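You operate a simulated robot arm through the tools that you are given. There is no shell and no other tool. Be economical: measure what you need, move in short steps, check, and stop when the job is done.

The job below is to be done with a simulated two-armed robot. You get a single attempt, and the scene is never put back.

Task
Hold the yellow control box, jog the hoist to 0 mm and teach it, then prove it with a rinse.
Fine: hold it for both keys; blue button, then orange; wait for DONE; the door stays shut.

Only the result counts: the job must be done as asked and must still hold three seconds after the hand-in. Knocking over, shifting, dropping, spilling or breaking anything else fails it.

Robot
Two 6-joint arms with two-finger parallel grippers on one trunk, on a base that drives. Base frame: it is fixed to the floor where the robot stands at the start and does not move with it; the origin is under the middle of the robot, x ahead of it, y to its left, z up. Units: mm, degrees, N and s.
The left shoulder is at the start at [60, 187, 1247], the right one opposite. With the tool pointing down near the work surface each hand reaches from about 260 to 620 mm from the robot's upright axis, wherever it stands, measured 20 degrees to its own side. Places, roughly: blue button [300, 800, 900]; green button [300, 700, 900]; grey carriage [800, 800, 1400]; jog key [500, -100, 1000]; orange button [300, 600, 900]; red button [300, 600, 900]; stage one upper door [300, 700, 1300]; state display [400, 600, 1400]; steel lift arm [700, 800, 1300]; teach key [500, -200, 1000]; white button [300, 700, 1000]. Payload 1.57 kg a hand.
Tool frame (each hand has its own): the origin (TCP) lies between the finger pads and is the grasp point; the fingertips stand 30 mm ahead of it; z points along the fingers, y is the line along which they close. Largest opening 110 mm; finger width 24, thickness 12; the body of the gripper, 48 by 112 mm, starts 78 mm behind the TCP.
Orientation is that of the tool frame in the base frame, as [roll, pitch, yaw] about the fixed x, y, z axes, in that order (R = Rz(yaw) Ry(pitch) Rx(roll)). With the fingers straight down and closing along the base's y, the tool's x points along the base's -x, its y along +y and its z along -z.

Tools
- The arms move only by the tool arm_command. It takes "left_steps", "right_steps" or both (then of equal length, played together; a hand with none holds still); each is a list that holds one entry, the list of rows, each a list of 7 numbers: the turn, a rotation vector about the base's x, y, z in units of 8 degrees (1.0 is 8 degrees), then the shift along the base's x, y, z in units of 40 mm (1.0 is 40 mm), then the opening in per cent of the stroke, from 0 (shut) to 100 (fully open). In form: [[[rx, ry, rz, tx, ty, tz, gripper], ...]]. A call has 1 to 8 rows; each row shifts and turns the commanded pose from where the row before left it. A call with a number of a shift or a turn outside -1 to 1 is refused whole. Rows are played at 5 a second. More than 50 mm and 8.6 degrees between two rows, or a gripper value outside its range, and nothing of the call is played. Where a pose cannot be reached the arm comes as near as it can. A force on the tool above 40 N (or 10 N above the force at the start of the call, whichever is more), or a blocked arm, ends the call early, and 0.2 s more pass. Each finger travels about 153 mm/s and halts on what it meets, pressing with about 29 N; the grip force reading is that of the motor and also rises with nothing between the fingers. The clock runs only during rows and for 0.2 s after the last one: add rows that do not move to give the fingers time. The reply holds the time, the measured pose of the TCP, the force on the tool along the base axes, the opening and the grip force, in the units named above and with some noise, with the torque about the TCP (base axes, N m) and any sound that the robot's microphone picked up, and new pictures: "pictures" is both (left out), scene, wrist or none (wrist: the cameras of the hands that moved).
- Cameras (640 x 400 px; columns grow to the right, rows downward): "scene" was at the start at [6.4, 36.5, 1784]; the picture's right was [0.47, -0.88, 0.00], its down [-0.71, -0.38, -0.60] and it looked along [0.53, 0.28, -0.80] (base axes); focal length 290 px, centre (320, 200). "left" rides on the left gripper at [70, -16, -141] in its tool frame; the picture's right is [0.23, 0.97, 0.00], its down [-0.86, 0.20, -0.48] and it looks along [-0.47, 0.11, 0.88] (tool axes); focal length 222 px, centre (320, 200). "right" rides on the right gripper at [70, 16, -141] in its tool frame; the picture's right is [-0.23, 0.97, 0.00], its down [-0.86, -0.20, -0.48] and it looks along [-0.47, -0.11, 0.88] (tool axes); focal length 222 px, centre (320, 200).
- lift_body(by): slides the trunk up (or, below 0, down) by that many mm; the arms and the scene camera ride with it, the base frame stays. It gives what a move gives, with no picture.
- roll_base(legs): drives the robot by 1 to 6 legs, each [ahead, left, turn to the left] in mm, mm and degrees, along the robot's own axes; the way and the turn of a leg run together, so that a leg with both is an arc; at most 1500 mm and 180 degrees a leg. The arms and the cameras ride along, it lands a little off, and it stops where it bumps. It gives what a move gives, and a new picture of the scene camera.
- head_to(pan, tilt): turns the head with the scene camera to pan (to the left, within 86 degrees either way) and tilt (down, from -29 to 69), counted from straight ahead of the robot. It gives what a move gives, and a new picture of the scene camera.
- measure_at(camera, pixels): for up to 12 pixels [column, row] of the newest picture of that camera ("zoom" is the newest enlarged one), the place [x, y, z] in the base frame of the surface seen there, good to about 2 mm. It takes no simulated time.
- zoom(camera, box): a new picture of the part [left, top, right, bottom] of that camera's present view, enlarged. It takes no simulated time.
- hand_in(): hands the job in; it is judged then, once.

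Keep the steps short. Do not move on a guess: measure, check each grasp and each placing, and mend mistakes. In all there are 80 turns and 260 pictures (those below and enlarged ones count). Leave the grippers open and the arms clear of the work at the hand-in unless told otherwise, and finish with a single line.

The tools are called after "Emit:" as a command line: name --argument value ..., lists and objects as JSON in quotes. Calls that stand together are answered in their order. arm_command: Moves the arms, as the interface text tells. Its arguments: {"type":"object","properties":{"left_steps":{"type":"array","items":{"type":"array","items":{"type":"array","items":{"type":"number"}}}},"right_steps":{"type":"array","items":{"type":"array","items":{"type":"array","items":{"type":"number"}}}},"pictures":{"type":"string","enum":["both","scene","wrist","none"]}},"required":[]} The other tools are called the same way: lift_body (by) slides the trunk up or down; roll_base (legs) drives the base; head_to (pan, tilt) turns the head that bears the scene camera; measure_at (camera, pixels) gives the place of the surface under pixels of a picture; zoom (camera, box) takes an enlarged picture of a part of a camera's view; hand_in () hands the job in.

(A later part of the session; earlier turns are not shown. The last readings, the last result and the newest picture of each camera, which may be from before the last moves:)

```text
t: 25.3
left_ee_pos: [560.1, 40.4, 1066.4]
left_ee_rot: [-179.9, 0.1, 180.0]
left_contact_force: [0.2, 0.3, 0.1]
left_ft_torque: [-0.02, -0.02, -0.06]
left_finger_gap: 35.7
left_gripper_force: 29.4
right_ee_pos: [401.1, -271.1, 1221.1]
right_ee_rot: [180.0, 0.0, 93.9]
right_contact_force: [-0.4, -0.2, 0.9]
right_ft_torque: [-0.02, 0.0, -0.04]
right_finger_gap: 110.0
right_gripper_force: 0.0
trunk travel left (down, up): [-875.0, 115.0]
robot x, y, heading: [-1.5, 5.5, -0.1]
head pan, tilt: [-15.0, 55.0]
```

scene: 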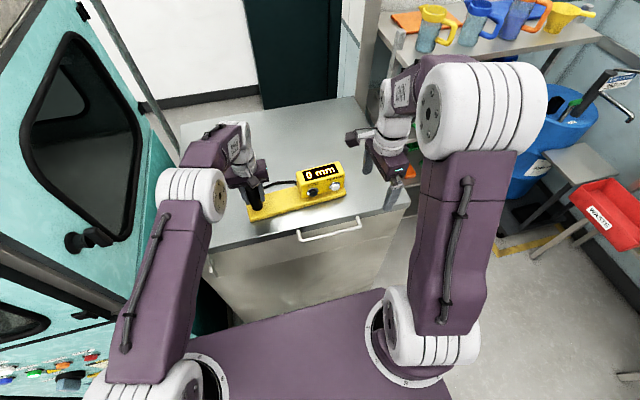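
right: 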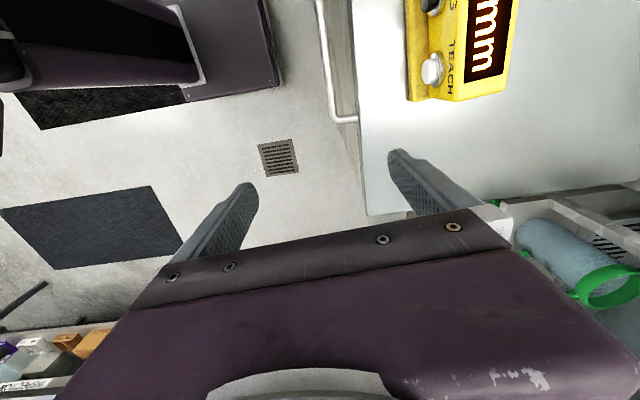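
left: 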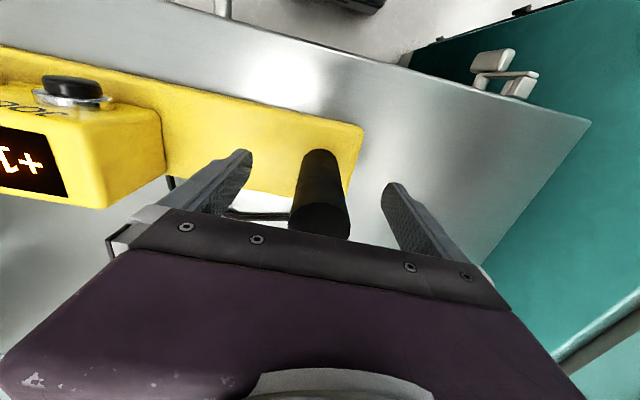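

Yaw 94°, good. Move above the box end [584, −211, 1200].

Emit:
arm_command --right_steps '[[[0, 0, 0, 0.9, 0.3, -0.1, 100], [0, 0, 0, 0.9, 0.3, -0.1, 100], [0, 0, 0, 0.9, 0.3, -0.1, 100], [0, 0, 0, 0.9, 0.3, -0.1, 100], [0, 0, 0, 0.97, 0.3, -0.1, 100], [0, 0, 0, 0, 0, 0, 100]]]' --pictures "wrist"

```text
t: 26.7
left_ee_pos: [560.6, 41.8, 1065.2]
left_ee_rot: [180.0, -0.1, -179.9]
left_contact_force: [0.4, -0.5, 0.3]
left_ft_torque: [-0.06, 0.03, 0.22]
left_finger_gap: 35.6
left_gripper_force: 29.1
right_ee_pos: [584.2, -210.7, 1197.5]
right_ee_rot: [-180.0, 0.1, 94.0]
right_contact_force: [0.6, -1.1, 0.6]
right_ft_torque: [-0.01, -0.01, 0.01]
right_finger_gap: 109.9
right_gripper_force: 0.0
trunk travel left (down, up): [-875.0, 115.0]
robot x, y, heading: [-3.4, 1.0, -0.1]
head pan, tilt: [-15.0, 55.0]
```

right: 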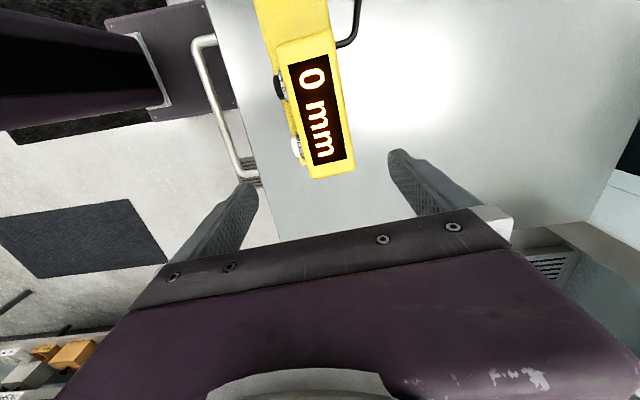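

Emit:
zoom --camera "right" --box '[240, 60, 400, 190]'

Emit:
measure_at --camera "right" --pixels '[[293, 146], [296, 156], [353, 165], [352, 172], [312, 177], [350, 150], [345, 120], [303, 160], [334, 40]]'

```text
3.08 times, centred on (320, 125) of right
```

zoom: 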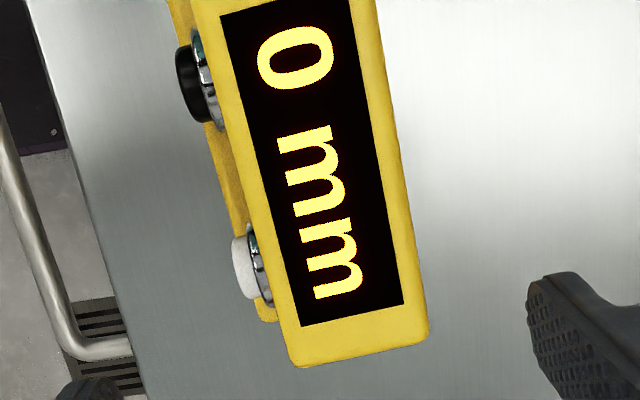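

```text
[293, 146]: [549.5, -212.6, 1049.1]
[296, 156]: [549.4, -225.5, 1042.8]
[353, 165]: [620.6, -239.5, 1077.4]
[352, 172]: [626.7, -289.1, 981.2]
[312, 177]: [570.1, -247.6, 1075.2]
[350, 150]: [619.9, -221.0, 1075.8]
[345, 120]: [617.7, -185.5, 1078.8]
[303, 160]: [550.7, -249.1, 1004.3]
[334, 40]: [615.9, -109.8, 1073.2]
```

Key face x≈545, back x≈621; centred. Descend to z 1052.

Emit:
arm_command --right_steps '[[[0, 0, 0, 0, -0.03, -0.73, 100], [0, 0, 0, 0, 0, -0.73, 100], [0, 0, 0, 0, 0, -0.73, 100], [0, 0, 0, 0, 0, -0.73, 100], [0, 0, 0, 0, 0, -0.72, 100], [0, 0, 0, 0, 0, 0, 100]]]' --pictures "both"

Emit:
zoom --camera "scene" --box '[230, 125, 390, 225]'

```text
t: 28.1
left_ee_pos: [561.3, 42.1, 1066.2]
left_ee_rot: [180.0, 0.0, -179.9]
left_contact_force: [-0.5, -0.6, 0.0]
left_ft_torque: [-0.04, 0.03, -0.21]
left_finger_gap: 36.0
left_gripper_force: 28.9
right_ee_pos: [580.4, -211.4, 1054.6]
right_ee_rot: [-180.0, 0.1, 94.0]
right_contact_force: [0.2, -0.6, -0.4]
right_ft_torque: [0.03, -0.03, 0.01]
right_finger_gap: 110.2
right_gripper_force: 0.0
trunk travel left (down, up): [-875.0, 115.0]
robot x, y, heading: [-2.1, 1.6, -0.0]
head pan, tilt: [-15.0, 55.0]
```

scene: 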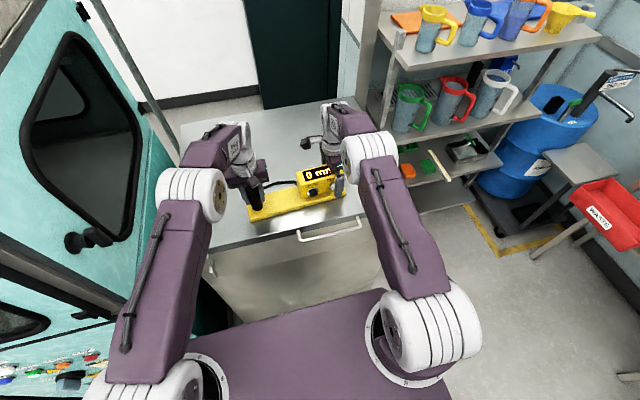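
right: 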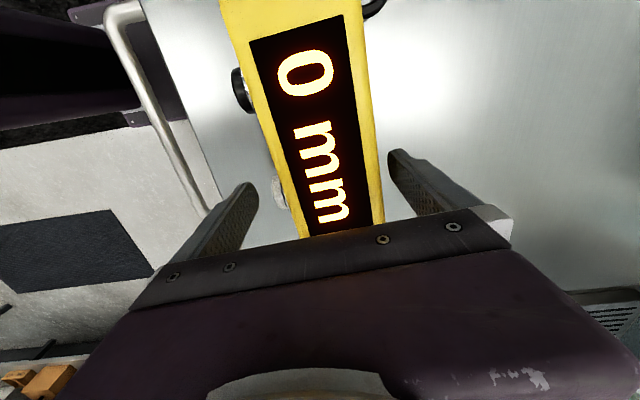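

```text
4.00 times, centred on (310, 175) of scene
```

zoom: 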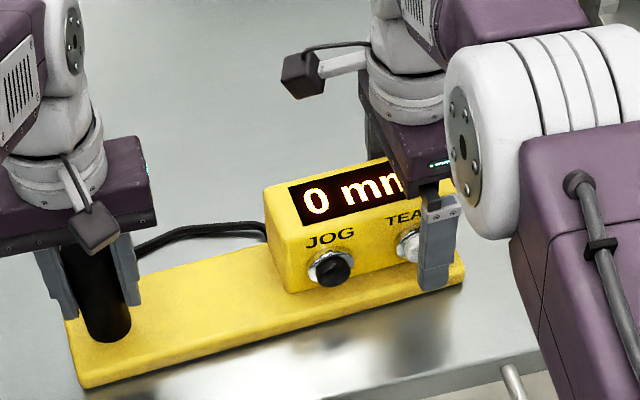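

The fingers straddle TEACH and back wall. Close slowly.

Emit:
arm_command --right_steps '[[[0, 0, 0, 0.07, 0, 0, 85], [0, 0, 0, 0, 0, 0, 76], [0, 0, 0, 0, 0, 0, 72], [0, 0, 0, 0, 0, 0, 69], [0, 0, 0, 0, 0, 0, 66]]]' --pictures "wrist"

```text
t: 29.3
left_ee_pos: [561.5, 42.6, 1066.5]
left_ee_rot: [180.0, 0.0, -179.8]
left_contact_force: [1.1, 1.0, -0.3]
left_ft_torque: [0.13, 0.12, 0.28]
left_finger_gap: 35.7
left_gripper_force: 29.0
right_ee_pos: [583.6, -212.5, 1053.1]
right_ee_rot: [-179.9, 0.0, 94.0]
right_contact_force: [-1.6, -1.5, 0.6]
right_ft_torque: [-0.01, -0.02, 0.02]
right_finger_gap: 75.7
right_gripper_force: 1.6
trunk travel left (down, up): [-875.0, 115.0]
robot x, y, heading: [-2.5, -0.8, -0.1]
head pan, tilt: [-15.0, 55.0]
heard: click, click, click
```

right: 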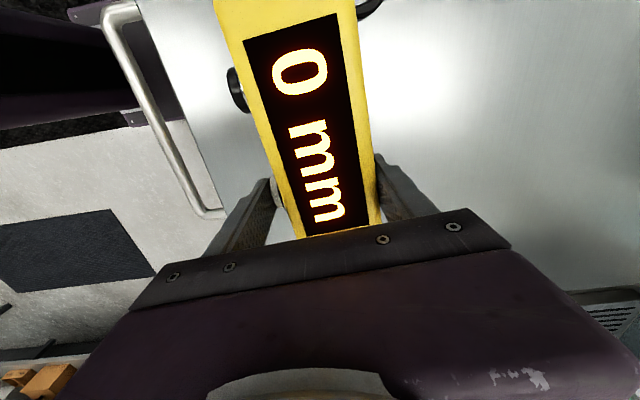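

Three clicks heard; display still 0 mm. Keep the squeeze for a moment to see whether the display changes.

Emit:
arm_command --right_steps '[[[0, 0, 0, 0, 0, 0, 64], [0, 0, 0, 0, 0, 0, 62], [0, 0, 0, 0, 0, 0, 62], [0, 0, 0, 0, 0, 0, 62], [0, 0, 0, 0, 0, 0, 62]]]' --pictures "both"

```text
t: 30.5
left_ee_pos: [560.4, 42.4, 1066.9]
left_ee_rot: [179.9, 0.0, 180.0]
left_contact_force: [-5.4, 2.4, 4.7]
left_ft_torque: [-0.4, -0.02, -0.27]
left_finger_gap: 36.0
left_gripper_force: 29.2
right_ee_pos: [585.8, -212.8, 1055.5]
right_ee_rot: [-180.0, -0.1, 94.0]
right_contact_force: [6.0, -2.8, -1.0]
right_ft_torque: [0.11, 0.18, -1.09]
right_finger_gap: 69.5
right_gripper_force: 28.8
trunk travel left (down, up): [-875.0, 115.0]
robot x, y, heading: [2.3, 1.7, -0.1]
head pan, tilt: [-15.0, 55.0]
heard: click
```

scene: 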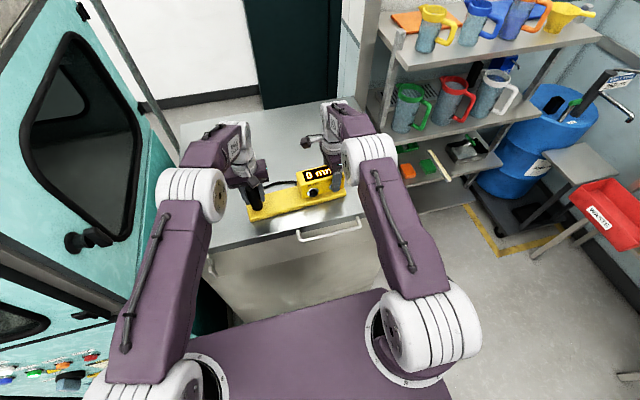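
right: 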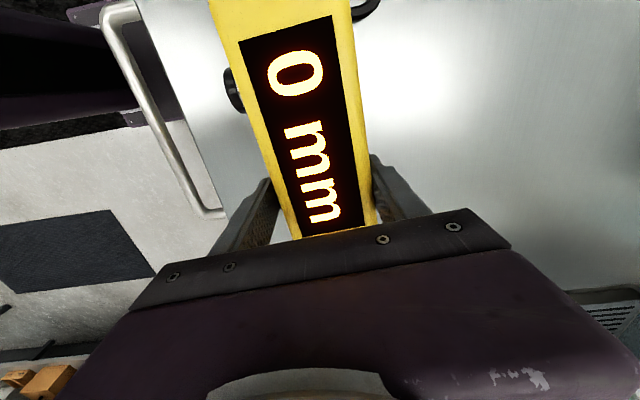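

Key fully pressed (29 N). Open, lift the right hand clear, and look at the box again.

Emit:
arm_command --right_steps '[[[0, 0, 0, -0.05, 0, 0, 80], [0, 0, 0, 0, 0, 0, 100], [0, 0, 0, 0, 0, 0.8, 100], [0, 0, 0, 0, 0, 1, 100], [0, 0, 0, 0, 0, 1, 100], [0, 0, 0, -0.8, -0.5, 0.3, 100], [0, 0, 0, -0.8, -0.5, 0.3, 100]]]' --pictures "scene"

Emit:
zoom --camera "scene" --box '[230, 145, 374, 235]'

Emit:
head_to --pan 62 --tilt 25

```text
t: 32.1
left_ee_pos: [559.5, 41.0, 1066.0]
left_ee_rot: [180.0, 0.0, 180.0]
left_contact_force: [0.2, 0.0, -0.1]
left_ft_torque: [-0.23, 0.1, 0.06]
left_finger_gap: 36.0
left_gripper_force: 28.7
right_ee_pos: [519.5, -253.0, 1193.1]
right_ee_rot: [180.0, 0.0, 94.0]
right_contact_force: [0.2, 0.9, -0.4]
right_ft_torque: [0.01, -0.02, 0.0]
right_finger_gap: 110.0
right_gripper_force: 0.0
trunk travel left (down, up): [-875.0, 115.0]
robot x, y, heading: [-1.0, -0.1, -0.2]
head pan, tilt: [-15.0, 55.0]
```

scene: 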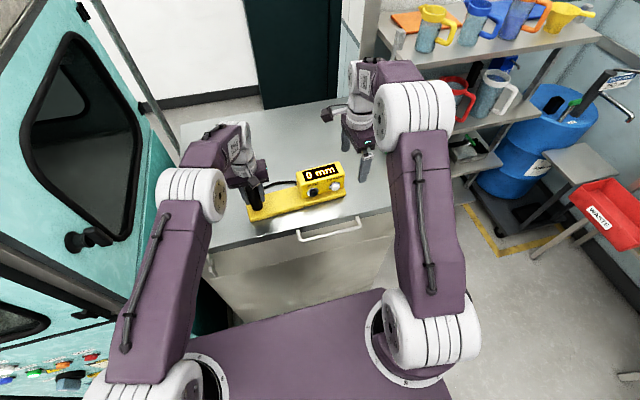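

```text
4.44 times, centred on (302, 190) of scene
```

zoom: 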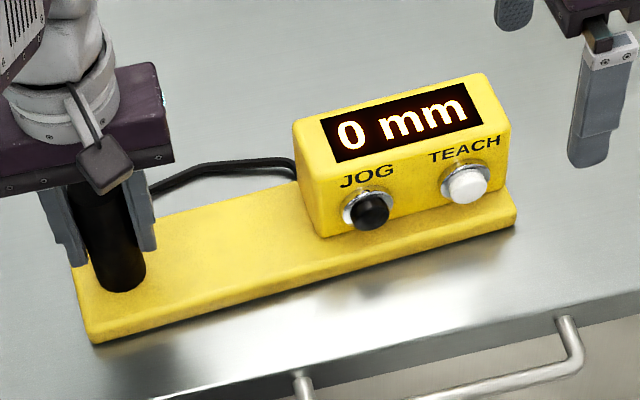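

```text
t: 33.6
left_ee_pos: [559.8, 41.5, 1065.5]
left_ee_rot: [-180.0, 0.1, -180.0]
left_contact_force: [-0.6, -0.1, -0.4]
left_ft_torque: [-0.04, 0.18, -0.17]
left_finger_gap: 35.8
left_gripper_force: 28.7
right_ee_pos: [521.2, -252.8, 1191.4]
right_ee_rot: [-180.0, 0.0, 94.0]
right_contact_force: [0.2, -0.1, 0.0]
right_ft_torque: [-0.03, 0.0, 0.01]
right_finger_gap: 110.2
right_gripper_force: 0.2
trunk travel left (down, up): [-875.0, 115.0]
robot x, y, heading: [-1.2, 1.8, 0.1]
head pan, tilt: [62.0, 25.0]
```

scene: 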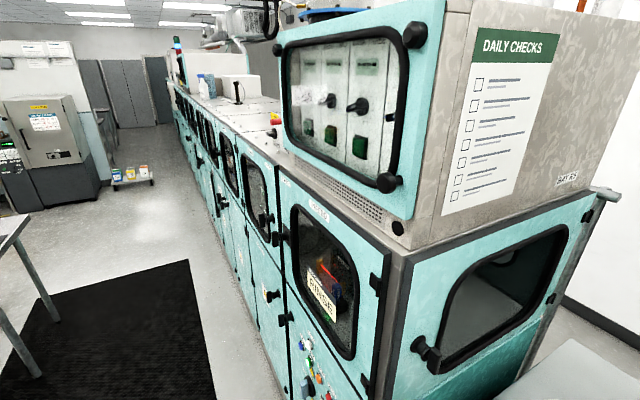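

Box intact. The state display isn't readable from here. Measure the panel and the free floor before driving.

Emit:
measure_at --camera "scene" --pixels '[[300, 342], [317, 378], [323, 288], [390, 240], [288, 260], [100, 300], [30, 370], [85, 215], [30, 222], [305, 385], [300, 65], [270, 395]]'

Emit:
zoom --camera "scene" --box '[260, 180, 420, 400]'

```text
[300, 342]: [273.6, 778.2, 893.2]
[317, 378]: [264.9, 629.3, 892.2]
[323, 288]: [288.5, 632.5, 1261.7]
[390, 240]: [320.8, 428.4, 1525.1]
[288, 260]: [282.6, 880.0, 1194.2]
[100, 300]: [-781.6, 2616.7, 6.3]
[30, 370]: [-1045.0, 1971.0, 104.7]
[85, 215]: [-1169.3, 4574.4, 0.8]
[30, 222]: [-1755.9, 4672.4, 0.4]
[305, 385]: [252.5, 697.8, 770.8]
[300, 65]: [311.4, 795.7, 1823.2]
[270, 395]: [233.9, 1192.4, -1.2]
```

```text
1.82 times, centred on (340, 290) of scene
```

zoom: 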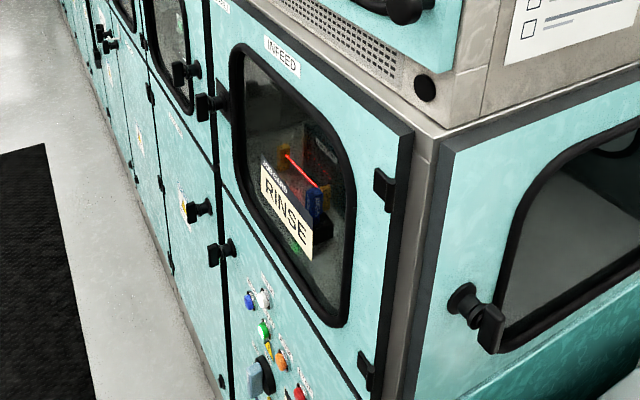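

Release the post with the left hand: open, lift straight up, then both hands retract.

Emit:
arm_command --left_steps '[[[0, 0, 0, 0, 0, 0, 60], [0, 0, 0, 0, 0, 0, 100], [0, 0, 0, 0, 0, 0, 100], [0, 0, 0, 0, 0, 1, 100], [0, 0, 0, 0, 0, 1, 100], [0, 0, 0, 0, 0, 1, 100], [0, 0, 0, 0, 0, 1, 100]]]' --pictures "none"

Emit:
arm_command --left_steps '[[[0, 0, 0, -1, 0, 0.2, 100], [0, 0, 0, -1, 0, 0.2, 100], [0, 0, 0, -1, 0, 0.2, 100], [0, 0, 0, -1, 0.2, 0.2, 100], [0, 0, 0, -1, 0.3, 0.2, 100], [0, 0, 0, -1, 0.3, 0.2, 100], [0, 0, 0, -1, 0.3, 0.2, 100], [0, 0, 0, -0.5, 0.3, 0.2, 100]]]' --right_steps '[[[0, 0, 1, -0.7, 0.1, 0.2, 80], [0, 0, 1, -0.7, 0.1, 0.2, 60], [0, 0, 1, -0.7, 0.1, 0.2, 40], [0, 0, 1, -0.7, 0.1, 0.2, 20], [0, 0, 1, -0.7, 0.1, 0.2, 0], [0, 0, 1, -0.7, 0.1, 0.2, 0], [0, 0, 1, -0.7, 0.1, 0.2, 0], [0, 0, 1, -0.7, 0.1, 0.2, 0]]]' --pictures "none"

Emit:
head_to --pan 0 --tilt 55

```text
t: 35.2
left_ee_pos: [559.1, 41.6, 1228.1]
left_ee_rot: [-180.0, 0.0, 180.0]
left_contact_force: [-1.0, -0.1, 0.4]
left_ft_torque: [0.01, 0.01, -0.01]
left_finger_gap: 109.9
left_gripper_force: 0.0
right_ee_pos: [521.0, -251.4, 1191.8]
right_ee_rot: [-179.9, 0.0, 94.0]
right_contact_force: [-0.5, -0.2, 1.4]
right_ft_torque: [0.02, 0.0, 0.0]
right_finger_gap: 110.0
right_gripper_force: 0.0
trunk travel left (down, up): [-875.0, 115.0]
robot x, y, heading: [1.8, 2.6, -0.2]
head pan, tilt: [62.0, 25.0]
```

```text
t: 37.0
left_ee_pos: [257.8, 96.9, 1292.4]
left_ee_rot: [-179.9, 0.3, 180.0]
left_contact_force: [-0.5, 0.2, 0.0]
left_ft_torque: [-0.01, -0.06, 0.02]
left_finger_gap: 109.9
left_gripper_force: 0.0
right_ee_pos: [293.6, -217.9, 1257.8]
right_ee_rot: [179.9, 0.0, 158.1]
right_contact_force: [-0.6, -0.2, 0.4]
right_ft_torque: [-0.02, -0.01, -0.03]
right_finger_gap: 0.1
right_gripper_force: 21.4
trunk travel left (down, up): [-875.0, 115.0]
robot x, y, heading: [1.0, -0.2, 0.1]
head pan, tilt: [62.0, 25.0]
```

```text
t: 38.3
left_ee_pos: [259.7, 96.7, 1292.0]
left_ee_rot: [180.0, -0.1, -180.0]
left_contact_force: [0.4, -0.5, -0.2]
left_ft_torque: [0.01, 0.02, 0.0]
left_finger_gap: 110.0
left_gripper_force: 0.1
right_ee_pos: [296.0, -221.0, 1257.3]
right_ee_rot: [180.0, 0.0, 157.9]
right_contact_force: [0.1, -0.2, 0.0]
right_ft_torque: [0.01, -0.01, -0.01]
right_finger_gap: 0.0
right_gripper_force: 21.1
trunk travel left (down, up): [-875.0, 115.0]
robot x, y, heading: [-1.6, 1.6, 0.1]
head pan, tilt: [0.0, 55.0]
```

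scene: 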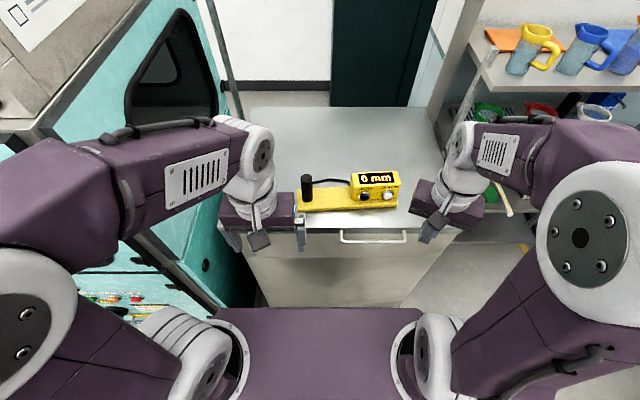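

Check behind-left before driving.

Emit:
head_to --pan 86 --tilt 45

Emit:
measure_at --camera "scene" --pixels '[[60, 60], [100, 100], [60, 200], [20, 250], [60, 330], [20, 380], [200, 200], [200, 330]]'

```text
t: 39.9
left_ee_pos: [261.4, 97.0, 1292.0]
left_ee_rot: [180.0, 0.0, -180.0]
left_contact_force: [-0.6, -0.6, -0.2]
left_ft_torque: [0.0, 0.0, -0.01]
left_finger_gap: 110.0
left_gripper_force: 0.1
right_ee_pos: [297.4, -218.7, 1256.8]
right_ee_rot: [-180.0, 0.0, 157.9]
right_contact_force: [-0.4, -0.2, 0.0]
right_ft_torque: [0.02, 0.02, 0.01]
right_finger_gap: 0.0
right_gripper_force: 21.4
trunk travel left (down, up): [-875.0, 115.0]
robot x, y, heading: [-1.6, 0.5, 0.1]
head pan, tilt: [85.9, 45.0]
```

scene: 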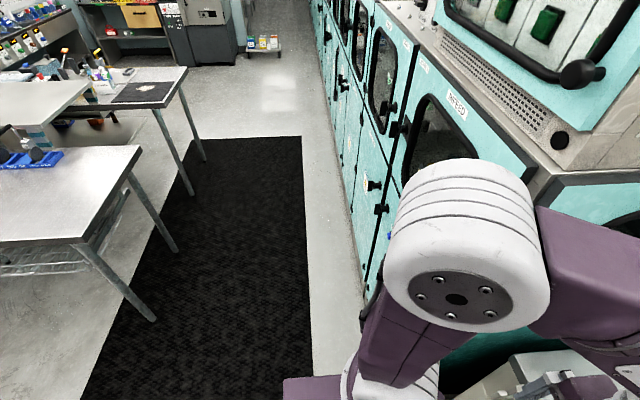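

```text
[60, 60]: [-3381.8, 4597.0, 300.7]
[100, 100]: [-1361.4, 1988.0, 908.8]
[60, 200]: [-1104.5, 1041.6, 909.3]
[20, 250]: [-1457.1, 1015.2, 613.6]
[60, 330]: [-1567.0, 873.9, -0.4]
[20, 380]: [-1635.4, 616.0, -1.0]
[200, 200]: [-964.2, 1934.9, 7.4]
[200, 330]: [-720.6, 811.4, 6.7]
```

Free corridor: tables at x < −900. Back 280, then left 650.

Emit:
roll_base --legs '[[-280, 0, 0], [0, 650, 0]]'

Emit:
head_to --pan 5 --tilt 45

```text
t: 45.1
left_ee_pos: [-22.3, 762.6, 1292.4]
left_ee_rot: [179.9, 0.0, -179.9]
left_contact_force: [-1.0, -0.5, -0.1]
left_ft_torque: [0.02, 0.0, -0.01]
left_finger_gap: 110.0
left_gripper_force: 0.0
right_ee_pos: [16.0, 446.5, 1256.7]
right_ee_rot: [179.9, 0.0, 158.1]
right_contact_force: [-0.2, 0.2, -0.6]
right_ft_torque: [0.0, 0.01, -0.01]
right_finger_gap: 0.0
right_gripper_force: 21.9
trunk travel left (down, up): [-875.0, 115.0]
robot x, y, heading: [-279.7, 666.2, -0.1]
head pan, tilt: [85.9, 45.0]
```

scene: 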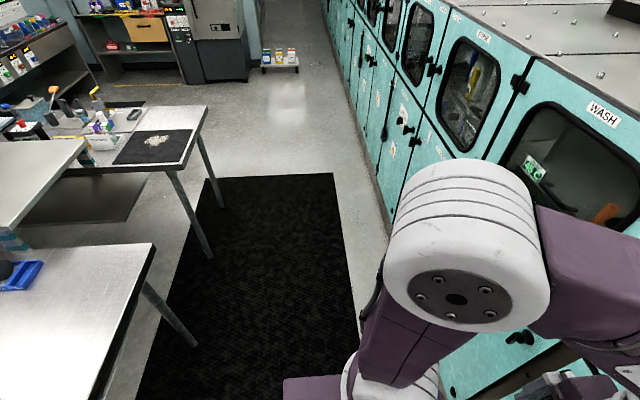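

```text
t: 46.7
left_ee_pos: [-21.4, 764.6, 1292.4]
left_ee_rot: [179.9, 0.0, -179.9]
left_contact_force: [0.6, 0.0, 0.4]
left_ft_torque: [0.02, -0.04, -0.02]
left_finger_gap: 110.3
left_gripper_force: 0.0
right_ee_pos: [15.6, 449.3, 1257.0]
right_ee_rot: [180.0, 0.0, 158.1]
right_contact_force: [0.0, -0.5, 0.3]
right_ft_torque: [-0.04, -0.01, 0.02]
right_finger_gap: 0.0
right_gripper_force: 21.5
trunk travel left (down, up): [-875.0, 115.0]
robot x, y, heading: [-282.7, 667.5, 0.2]
head pan, tilt: [5.0, 45.0]
```

scene: 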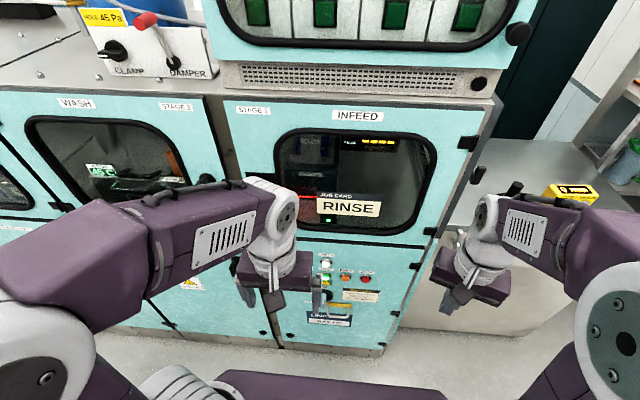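

The panel is in view. Enlarge the window and the buttons.

Emit:
zoom --camera "scene" --box '[270, 120, 430, 220]'

Emit:
zoom --camera "scene" --box '[296, 246, 392, 334]'

Emit:
measure_at --camera "scene" --pixels '[[327, 266], [327, 279], [344, 278], [365, 278], [336, 270], [380, 290], [318, 300], [330, 243], [400, 250], [480, 175]]'

```text
4.00 times, centred on (350, 170) of scene
```

zoom: 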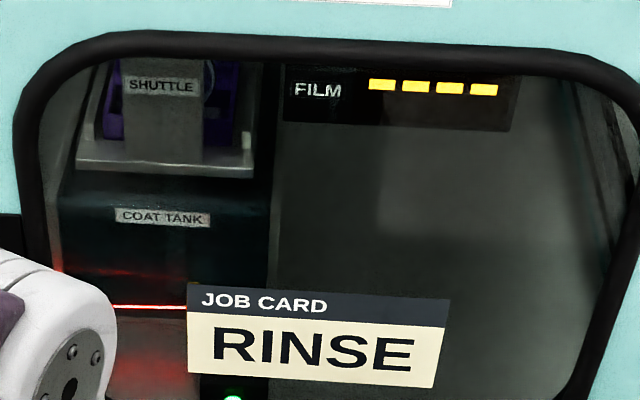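

```text
4.55 times, centred on (344, 290) of scene
```

zoom: 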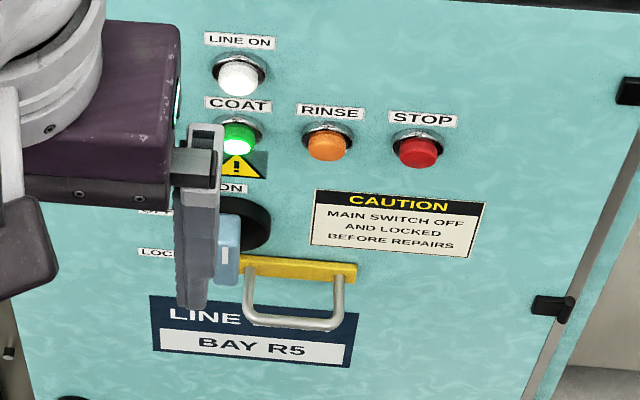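

```text
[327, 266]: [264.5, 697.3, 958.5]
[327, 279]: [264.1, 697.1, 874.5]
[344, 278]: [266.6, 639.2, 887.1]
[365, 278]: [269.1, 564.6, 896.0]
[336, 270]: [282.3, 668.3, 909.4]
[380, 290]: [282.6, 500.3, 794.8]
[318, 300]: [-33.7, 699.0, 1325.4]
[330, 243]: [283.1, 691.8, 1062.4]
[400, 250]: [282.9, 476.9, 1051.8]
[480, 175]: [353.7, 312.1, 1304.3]
```

Orange is RINSE; blue is hidden behind the left hand at about [270, 778, 893]. Left hand will press blue, right hand orange, both with fingers pointing forward. Lower the trunk 150 first.

Emit:
lift_body --by -150

Emit:
arm_command --left_steps '[[[0, -1, 0, 0.5, 0.05, -0.4, 60], [0, -1, 0, 0.5, 0.05, -0.4, 30], [0, -1, 0, 0.5, 0.05, -0.4, 0], [0, -1, 0, 0.5, 0.05, -0.4, 0], [0, -1, 0, 0.5, 0.05, -0.4, 0], [0, -1, 0, 0.5, 0.05, -0.4, 0], [0, -1, 0, 0.5, 0.05, -0.4, 0], [0, -1, 0, 0.5, 0.05, -0.4, 0]]]' --right_steps '[[[0, 0, 0.92, 0.3, 0.35, -0.4, 0], [0, 0, 0.92, 0.3, 0.35, -0.4, 0], [0, 0, 0.91, 0.3, 0.35, -0.4, 0], [0, -1, 0, 0.3, 0.35, -0.4, 0], [0, -1, 0, 0.3, 0.35, -0.4, 0], [0, -1, 0, 0.3, 0.35, -0.4, 0], [0, -1, 0, 0.3, 0.35, -0.4, 0], [0, -1, 0, 0.3, 0.35, -0.4, 0]]]' --pictures "scene"

```text
t: 48.4
left_ee_pos: [-22.0, 763.9, 1141.5]
left_ee_rot: [-179.9, 0.0, -179.9]
left_contact_force: [-0.1, -0.4, 0.0]
left_ft_torque: [0.0, -0.06, -0.01]
left_finger_gap: 109.9
left_gripper_force: 0.1
right_ee_pos: [14.7, 448.2, 1107.3]
right_ee_rot: [-180.0, 0.0, 158.1]
right_contact_force: [-0.1, -0.1, -0.2]
right_ft_torque: [-0.02, -0.04, 0.01]
right_finger_gap: 0.0
right_gripper_force: 21.0
trunk travel left (down, up): [-725.0, 265.0]
robot x, y, heading: [-282.1, 666.4, 0.3]
head pan, tilt: [5.0, 45.0]
```

```text
t: 50.2
left_ee_pos: [204.6, 730.5, 1082.1]
left_ee_rot: [178.3, 63.6, 178.8]
left_contact_force: [-0.3, -0.4, -0.2]
left_ft_torque: [0.03, -0.01, 0.0]
left_finger_gap: 0.0
left_gripper_force: 21.6
left hand out of reach, approached as far as the arm can: row 4, 5, 6, 7, 8
right_ee_pos: [78.4, 529.9, 1020.1]
right_ee_rot: [178.6, 18.8, -179.7]
right_contact_force: [-0.2, -0.1, -0.3]
right_ft_torque: [0.02, 0.02, -0.02]
right_finger_gap: 0.2
right_gripper_force: 20.7
right hand out of reach, approached as far as the arm can: row 6, 7, 8
trunk travel left (down, up): [-725.0, 265.0]
robot x, y, heading: [-278.3, 670.5, 0.1]
head pan, tilt: [5.0, 45.0]
```

scene: 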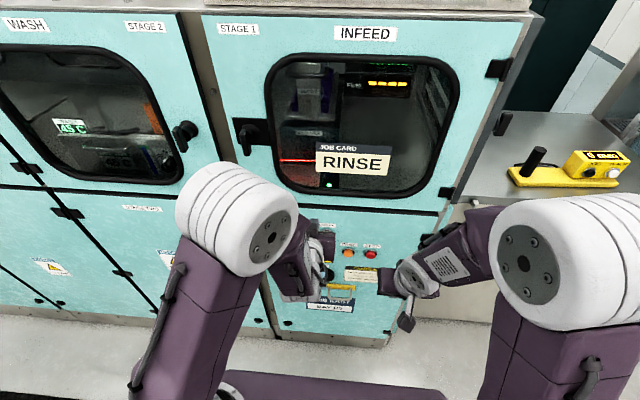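

Both arms are too folded here. Back the base off 170 mm to give reach.

Emit:
roll_base --legs '[[-170, 0, 0]]'

Emit:
arm_command --left_steps '[[[0, 0, 0, 0, 0, 0, 0]]]' --right_steps '[[[0, 0, 0, 0, 0, 0, 0]]]' --pictures "none"

```text
t: 51.7
left_ee_pos: [40.4, 734.2, 1080.7]
left_ee_rot: [178.2, 63.3, 179.1]
left_contact_force: [0.1, -0.2, 0.7]
left_ft_torque: [0.02, -0.02, -0.05]
left_finger_gap: 0.1
left_gripper_force: 21.1
right_ee_pos: [-86.4, 530.4, 1018.7]
right_ee_rot: [178.9, 18.6, -179.7]
right_contact_force: [-0.3, -0.1, 0.5]
right_ft_torque: [0.01, 0.02, -0.02]
right_finger_gap: 0.0
right_gripper_force: 21.2
trunk travel left (down, up): [-725.0, 265.0]
robot x, y, heading: [-445.1, 666.6, 0.2]
head pan, tilt: [5.0, 45.0]
```

scene: 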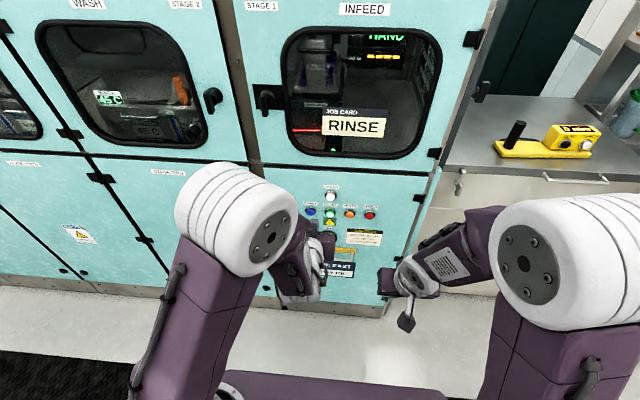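

```text
t: 52.1
left_ee_pos: [41.5, 733.8, 1082.4]
left_ee_rot: [178.4, 63.4, 179.0]
left_contact_force: [-0.6, 0.5, 0.3]
left_ft_torque: [0.04, 0.02, 0.0]
left_finger_gap: 0.0
left_gripper_force: 21.0
right_ee_pos: [-86.8, 530.0, 1019.2]
right_ee_rot: [178.8, 18.6, -179.6]
right_contact_force: [0.3, -0.7, 0.9]
right_ft_torque: [0.0, -0.02, 0.04]
right_finger_gap: 0.1
right_gripper_force: 21.3
trunk travel left (down, up): [-725.0, 265.0]
robot x, y, heading: [-446.9, 663.2, 0.3]
head pan, tilt: [5.0, 45.0]
```

Now the state display is visible. Enlarge it and the panel.

Emit:
zoom --camera "scene" --box '[280, 20, 440, 160]'

Emit:
zoom --camera "scene" --box '[290, 175, 400, 245]'

Emit:
measure_at --camera "zoom" --pixels '[[122, 208], [237, 127], [235, 225], [350, 222], [463, 232], [128, 240], [350, 245]]'

```text
2.86 times, centred on (360, 90) of scene
```

zoom: 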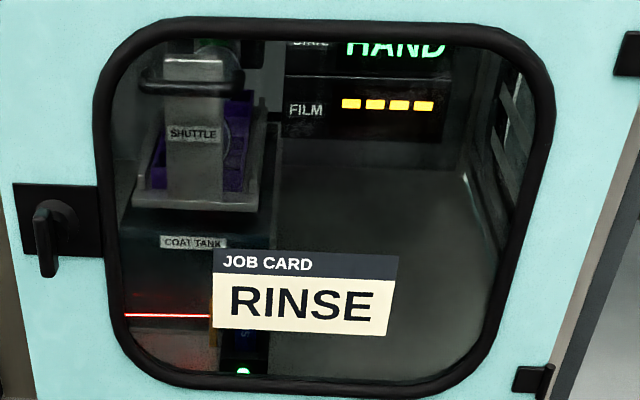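

```text
5.71 times, centred on (345, 210) of scene
```

zoom: 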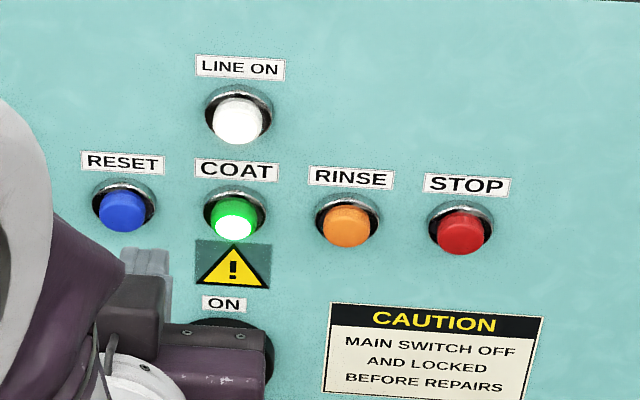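

```text
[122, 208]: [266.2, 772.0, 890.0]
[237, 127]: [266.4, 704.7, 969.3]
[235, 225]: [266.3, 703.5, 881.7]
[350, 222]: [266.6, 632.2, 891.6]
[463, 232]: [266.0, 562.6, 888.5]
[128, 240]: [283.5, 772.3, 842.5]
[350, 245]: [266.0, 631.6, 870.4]
```

State shows HAND. Blue = RESET [266, 772, 887], orange = RINSE [266, 632, 887]. Bring the left hand level and in front of blue.

Emit:
arm_command --left_steps '[[[0, -0.41, 0, 0.4, 0.12, -0.61, 0], [0, -0.41, 0, 0.4, 0.12, -0.61, 0], [0, -0.41, 0, 0.4, 0.12, -0.61, 0], [0, -0.41, 0, 0.4, 0.12, -0.61, 0], [0, -0.41, 0, 0.4, 0.12, -0.61, 0], [0, -0.41, 0, 0.4, 0.12, -0.61, 0], [0, -0.41, 0, 0.4, 0.12, -0.61, 0], [0, -0.41, 0, 0.4, 0.12, -0.61, 0]]]' --pictures "both"

```text
t: 53.9
left_ee_pos: [229.7, 713.8, 943.2]
left_ee_rot: [122.9, 89.5, 123.8]
left_contact_force: [0.4, 0.1, -0.8]
left_ft_torque: [-0.01, 0.01, -0.01]
left_finger_gap: 0.0
left_gripper_force: 21.5
left hand out of reach, approached as far as the arm can: row 1, 2, 3, 4, 5, 6
right_ee_pos: [-85.8, 530.5, 1019.8]
right_ee_rot: [178.8, 18.7, -179.8]
right_contact_force: [0.1, 0.2, 0.2]
right_ft_torque: [-0.04, 0.04, -0.02]
right_finger_gap: 0.1
right_gripper_force: 21.6
trunk travel left (down, up): [-725.0, 265.0]
robot x, y, heading: [-449.9, 667.5, -0.0]
head pan, tilt: [5.0, 45.0]
```

scene: 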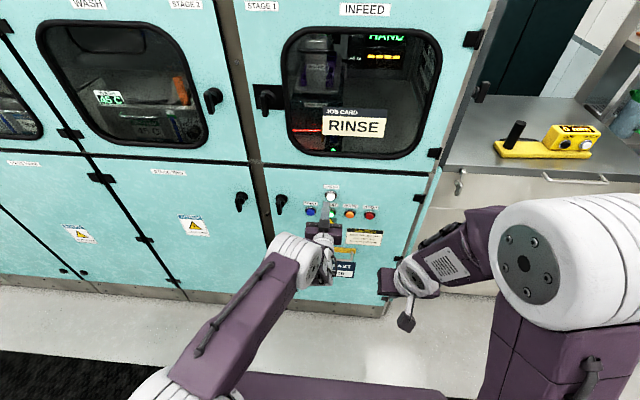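
left: 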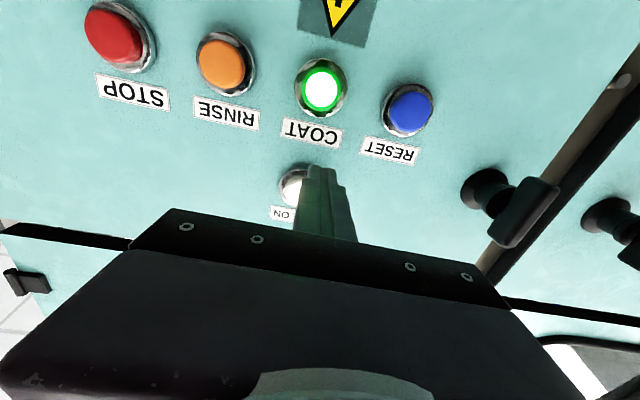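

Careful: the tip is close to the white button (about 6 mm). Back off 40 mm and check that command and pose agree.

Emit:
arm_command --left_steps '[[[0, 0, 0, -0.5, 0, 0, 0], [0, 0, 0, -0.5, 0, 0, 0], [0, 0, 0, 0, 0, 0, 0]]]' --pictures "none"

```text
t: 54.7
left_ee_pos: [203.9, 701.2, 942.3]
left_ee_rot: [104.0, 89.0, 105.0]
left_contact_force: [0.0, -0.4, 0.6]
left_ft_torque: [0.03, -0.02, -0.02]
left_finger_gap: 0.0
left_gripper_force: 21.3
left hand out of reach, approached as far as the arm can: row 1, 2
right_ee_pos: [-86.6, 529.5, 1020.0]
right_ee_rot: [178.8, 18.7, -179.7]
right_contact_force: [-0.9, 0.7, 0.9]
right_ft_torque: [-0.04, -0.03, -0.01]
right_finger_gap: 0.0
right_gripper_force: 21.5
trunk travel left (down, up): [-725.0, 265.0]
robot x, y, heading: [-448.1, 667.2, 0.4]
head pan, tilt: [5.0, 45.0]
```

The arm is near a wrist limit. Back the base 110 mm more and use a slanted tool (~65° instead of 90°).

Emit:
roll_base --legs '[[-110, 0, 0]]'

Emit:
arm_command --left_steps '[[[0, 1, 0, 0, 0, 0, 0], [0, 1, 0, 0, 0.3, 0, 0], [0, 1, 0, 0, 0.5, 0, 0], [0, 0, 0, 0, 0.5, 0, 0], [0, 0, 0, 0, 0, 0, 0]]]' --pictures "scene"

```text
t: 55.9
left_ee_pos: [94.3, 698.4, 942.4]
left_ee_rot: [106.8, 88.9, 107.8]
left_contact_force: [0.6, 0.3, -1.1]
left_ft_torque: [-0.01, -0.01, 0.0]
left_finger_gap: 0.0
left_gripper_force: 21.6
right_ee_pos: [-198.0, 527.8, 1019.0]
right_ee_rot: [178.8, 18.8, -179.9]
right_contact_force: [0.5, 0.0, 0.8]
right_ft_torque: [-0.01, -0.01, 0.02]
right_finger_gap: 0.1
right_gripper_force: 20.8
trunk travel left (down, up): [-725.0, 265.0]
robot x, y, heading: [-554.8, 668.2, -0.1]
head pan, tilt: [5.0, 45.0]
```

scene: 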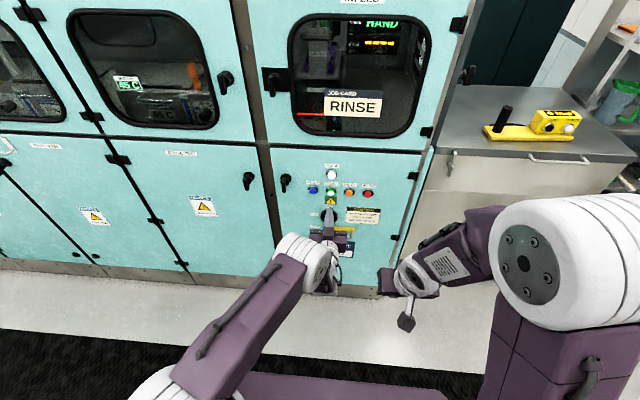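

```text
t: 57.1
left_ee_pos: [93.7, 749.2, 941.8]
left_ee_rot: [176.9, 65.6, 177.6]
left_contact_force: [0.1, -0.4, -0.4]
left_ft_torque: [0.01, -0.04, -0.02]
left_finger_gap: 0.1
left_gripper_force: 21.2
right_ee_pos: [-198.7, 528.0, 1020.5]
right_ee_rot: [178.7, 18.7, -179.9]
right_contact_force: [-0.3, -0.2, 0.4]
right_ft_torque: [-0.01, -0.02, 0.01]
right_finger_gap: 0.0
right_gripper_force: 21.7
trunk travel left (down, up): [-725.0, 265.0]
robot x, y, heading: [-557.0, 669.1, -0.3]
head pan, tilt: [5.0, 45.0]
```

scene: 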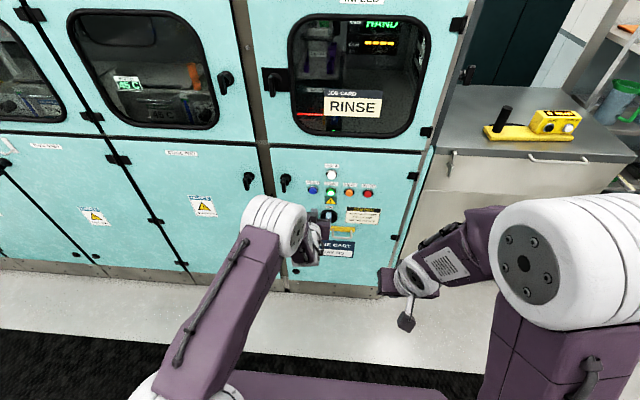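

Good pose. Check the black knob near blue, then approach to about 25 mm before it.

Emit:
measure_at --camera "scene" --pixels '[[286, 180], [287, 187], [249, 182], [313, 190], [349, 192]]'

Emit:
arm_command --left_steps '[[[0, 0, 0, 0.7, 0.15, -0.25, 0], [0, 0, 0, 0.7, 0.15, -0.25, 0], [0, 0, 0, 0.7, 0.15, -0.25, 0], [0, 0, 0, 0.7, 0.12, -0.25, 0], [0, 0, 0, 0, 0, 0, 0]]]' --pictures "both"

```text
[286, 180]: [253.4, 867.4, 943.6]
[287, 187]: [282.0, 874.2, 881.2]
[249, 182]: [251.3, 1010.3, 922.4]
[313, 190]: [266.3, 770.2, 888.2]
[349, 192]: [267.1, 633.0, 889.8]
```

```text
t: 58.3
left_ee_pos: [204.4, 775.3, 903.3]
left_ee_rot: [176.7, 65.6, 177.5]
left_contact_force: [0.2, 0.4, -0.6]
left_ft_torque: [-0.02, 0.02, 0.03]
left_finger_gap: 0.0
left_gripper_force: 21.5
right_ee_pos: [-198.8, 527.9, 1019.3]
right_ee_rot: [178.7, 18.6, -179.9]
right_contact_force: [0.4, 0.2, 0.1]
right_ft_torque: [-0.03, -0.05, -0.03]
right_finger_gap: 0.0
right_gripper_force: 21.8
trunk travel left (down, up): [-725.0, 265.0]
robot x, y, heading: [-556.8, 663.3, 0.1]
head pan, tilt: [5.0, 45.0]
```

scene: 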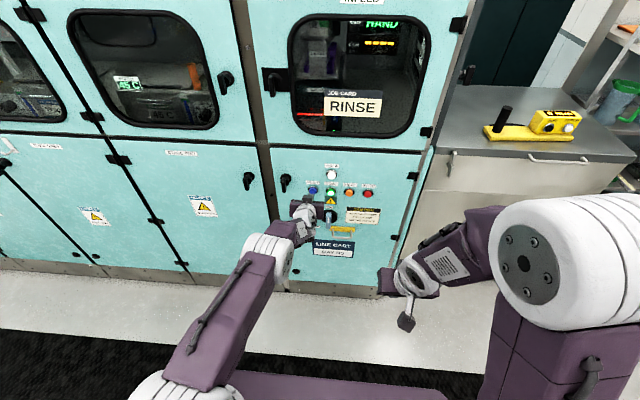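
left: 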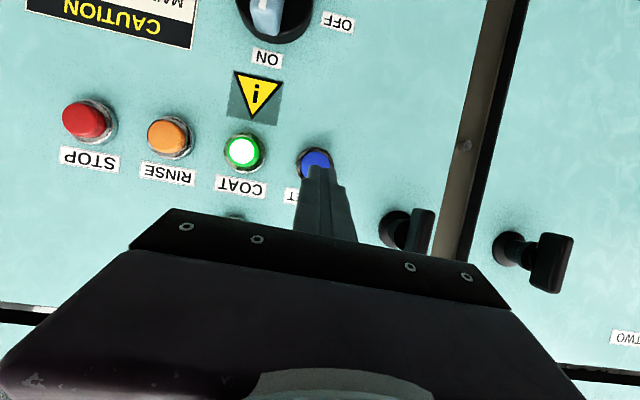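

Aligned with blue. Press along +x: 24 mm, then small steps.

Emit:
arm_command --left_steps '[[[0, 0, 0, 0.3, -0.04, 0, 0], [0, 0, 0, 0.3, 0, 0, 0], [0, 0, 0, 0.1, 0, 0, 0], [0, 0, 0, 0.1, 0, 0, 0], [0, 0, 0, 0.1, 0, 0, 0], [0, 0, 0, 0.1, 0, 0, 0]]]' --pictures "both"

```text
t: 59.7
left_ee_pos: [221.7, 772.2, 905.0]
left_ee_rot: [176.8, 65.7, 177.5]
left_contact_force: [-0.1, 0.5, 0.4]
left_ft_torque: [0.01, 0.02, -0.02]
left_finger_gap: 0.0
left_gripper_force: 21.4
left hand out of reach, approached as far as the arm can: row 2, 4, 5, 6
right_ee_pos: [-199.6, 528.6, 1019.5]
right_ee_rot: [178.8, 18.7, -179.9]
right_contact_force: [0.5, -1.0, 0.3]
right_ft_torque: [0.01, 0.04, -0.02]
right_finger_gap: 0.0
right_gripper_force: 21.5
trunk travel left (down, up): [-725.0, 265.0]
robot x, y, heading: [-559.8, 667.0, -0.2]
head pan, tilt: [5.0, 45.0]
```

scene: 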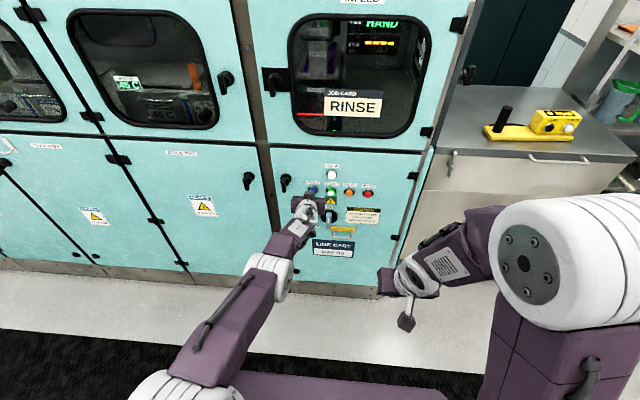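
left: 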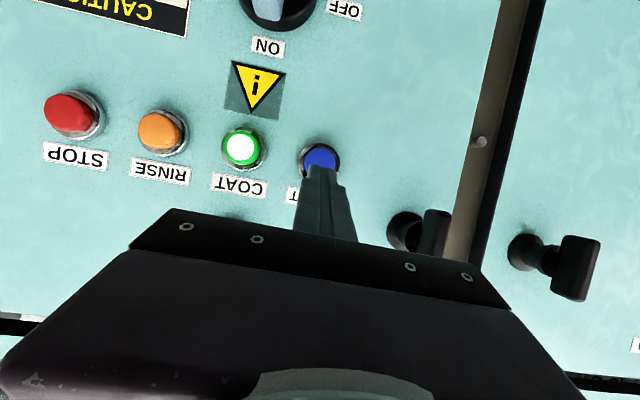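

Arm fully stretched here. Pull the hand back 60 mm, drive the base forward 60.

Emit:
arm_command --left_steps '[[[0, 0, 0, -0.9, 0, 0, 0], [0, 0, 0, -0.9, 0, 0, 0], [0, 0, 0, 0, 0, 0, 0]]]' --pictures "none"

Emit:
roll_base --legs '[[55, 0, 0]]'

```text
t: 60.5
left_ee_pos: [150.9, 772.4, 906.2]
left_ee_rot: [177.0, 65.7, 177.5]
left_contact_force: [0.8, 0.2, 0.2]
left_ft_torque: [-0.04, 0.02, 0.03]
left_finger_gap: 0.0
left_gripper_force: 21.6
right_ee_pos: [-198.2, 529.2, 1020.1]
right_ee_rot: [178.8, 18.7, -179.9]
right_contact_force: [0.4, 0.1, -0.3]
right_ft_torque: [0.03, -0.01, -0.01]
right_finger_gap: 0.0
right_gripper_force: 21.5
trunk travel left (down, up): [-725.0, 265.0]
robot x, y, heading: [-558.0, 664.3, 0.0]
head pan, tilt: [5.0, 45.0]
```

```text
t: 61.4
left_ee_pos: [204.8, 771.9, 909.0]
left_ee_rot: [176.9, 65.8, 177.5]
left_contact_force: [0.7, 0.3, -0.1]
left_ft_torque: [0.0, 0.01, 0.01]
left_finger_gap: 0.0
left_gripper_force: 20.9
right_ee_pos: [-143.7, 528.6, 1020.8]
right_ee_rot: [178.7, 18.8, -180.0]
right_contact_force: [-0.3, 0.0, 0.8]
right_ft_torque: [-0.05, -0.02, -0.03]
right_finger_gap: 0.0
right_gripper_force: 21.0
trunk travel left (down, up): [-725.0, 265.0]
robot x, y, heading: [-502.2, 665.5, 0.1]
head pan, tilt: [5.0, 45.0]
```

scene: 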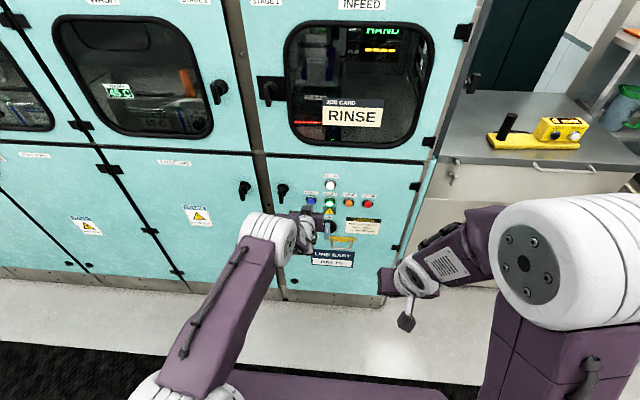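

Tip at x≈232. Press again with z lowered 6 mm.

Emit:
arm_command --left_steps '[[[0, 0, 0, 0.35, 0, -0.15, 0], [0, 0, 0, 0.35, 0, 0, 0], [0, 0, 0, 0.1, 0, 0, 0], [0, 0, 0, 0.1, 0, 0, 0], [0, 0, 0, 0.1, 0, 0, 0], [0, 0, 0, 0.05, 0, 0, 0]]]' --pictures "both"

```text
t: 62.8
left_ee_pos: [242.9, 770.9, 904.1]
left_ee_rot: [177.0, 65.7, 177.5]
left_contact_force: [-36.8, 1.6, -0.9]
left_ft_torque: [0.04, 0.36, 0.1]
left_finger_gap: 0.0
left_gripper_force: 21.2
right_ee_pos: [-149.0, 528.5, 1021.3]
right_ee_rot: [178.8, 19.1, 180.0]
right_contact_force: [-0.1, 0.3, 0.3]
right_ft_torque: [0.02, -0.02, -0.02]
right_finger_gap: 0.2
right_gripper_force: 21.4
trunk travel left (down, up): [-725.0, 265.0]
robot x, y, heading: [-503.4, 668.9, -0.1]
head pan, tilt: [5.0, 45.0]
heard: click
```

scene: 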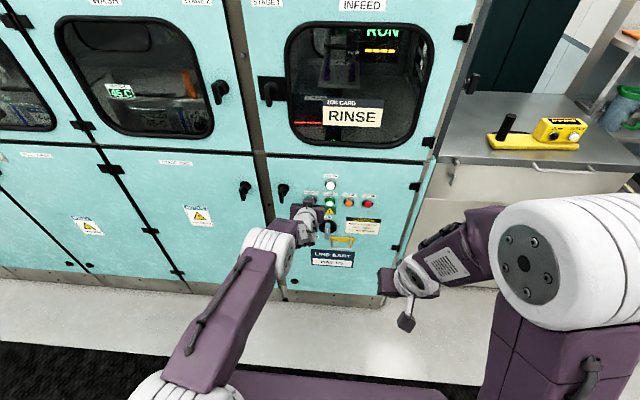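
left: 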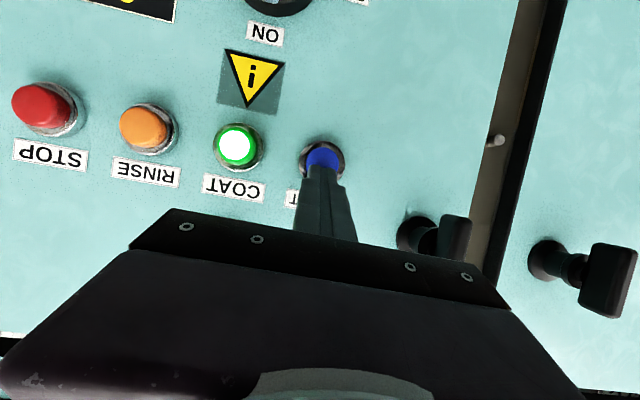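

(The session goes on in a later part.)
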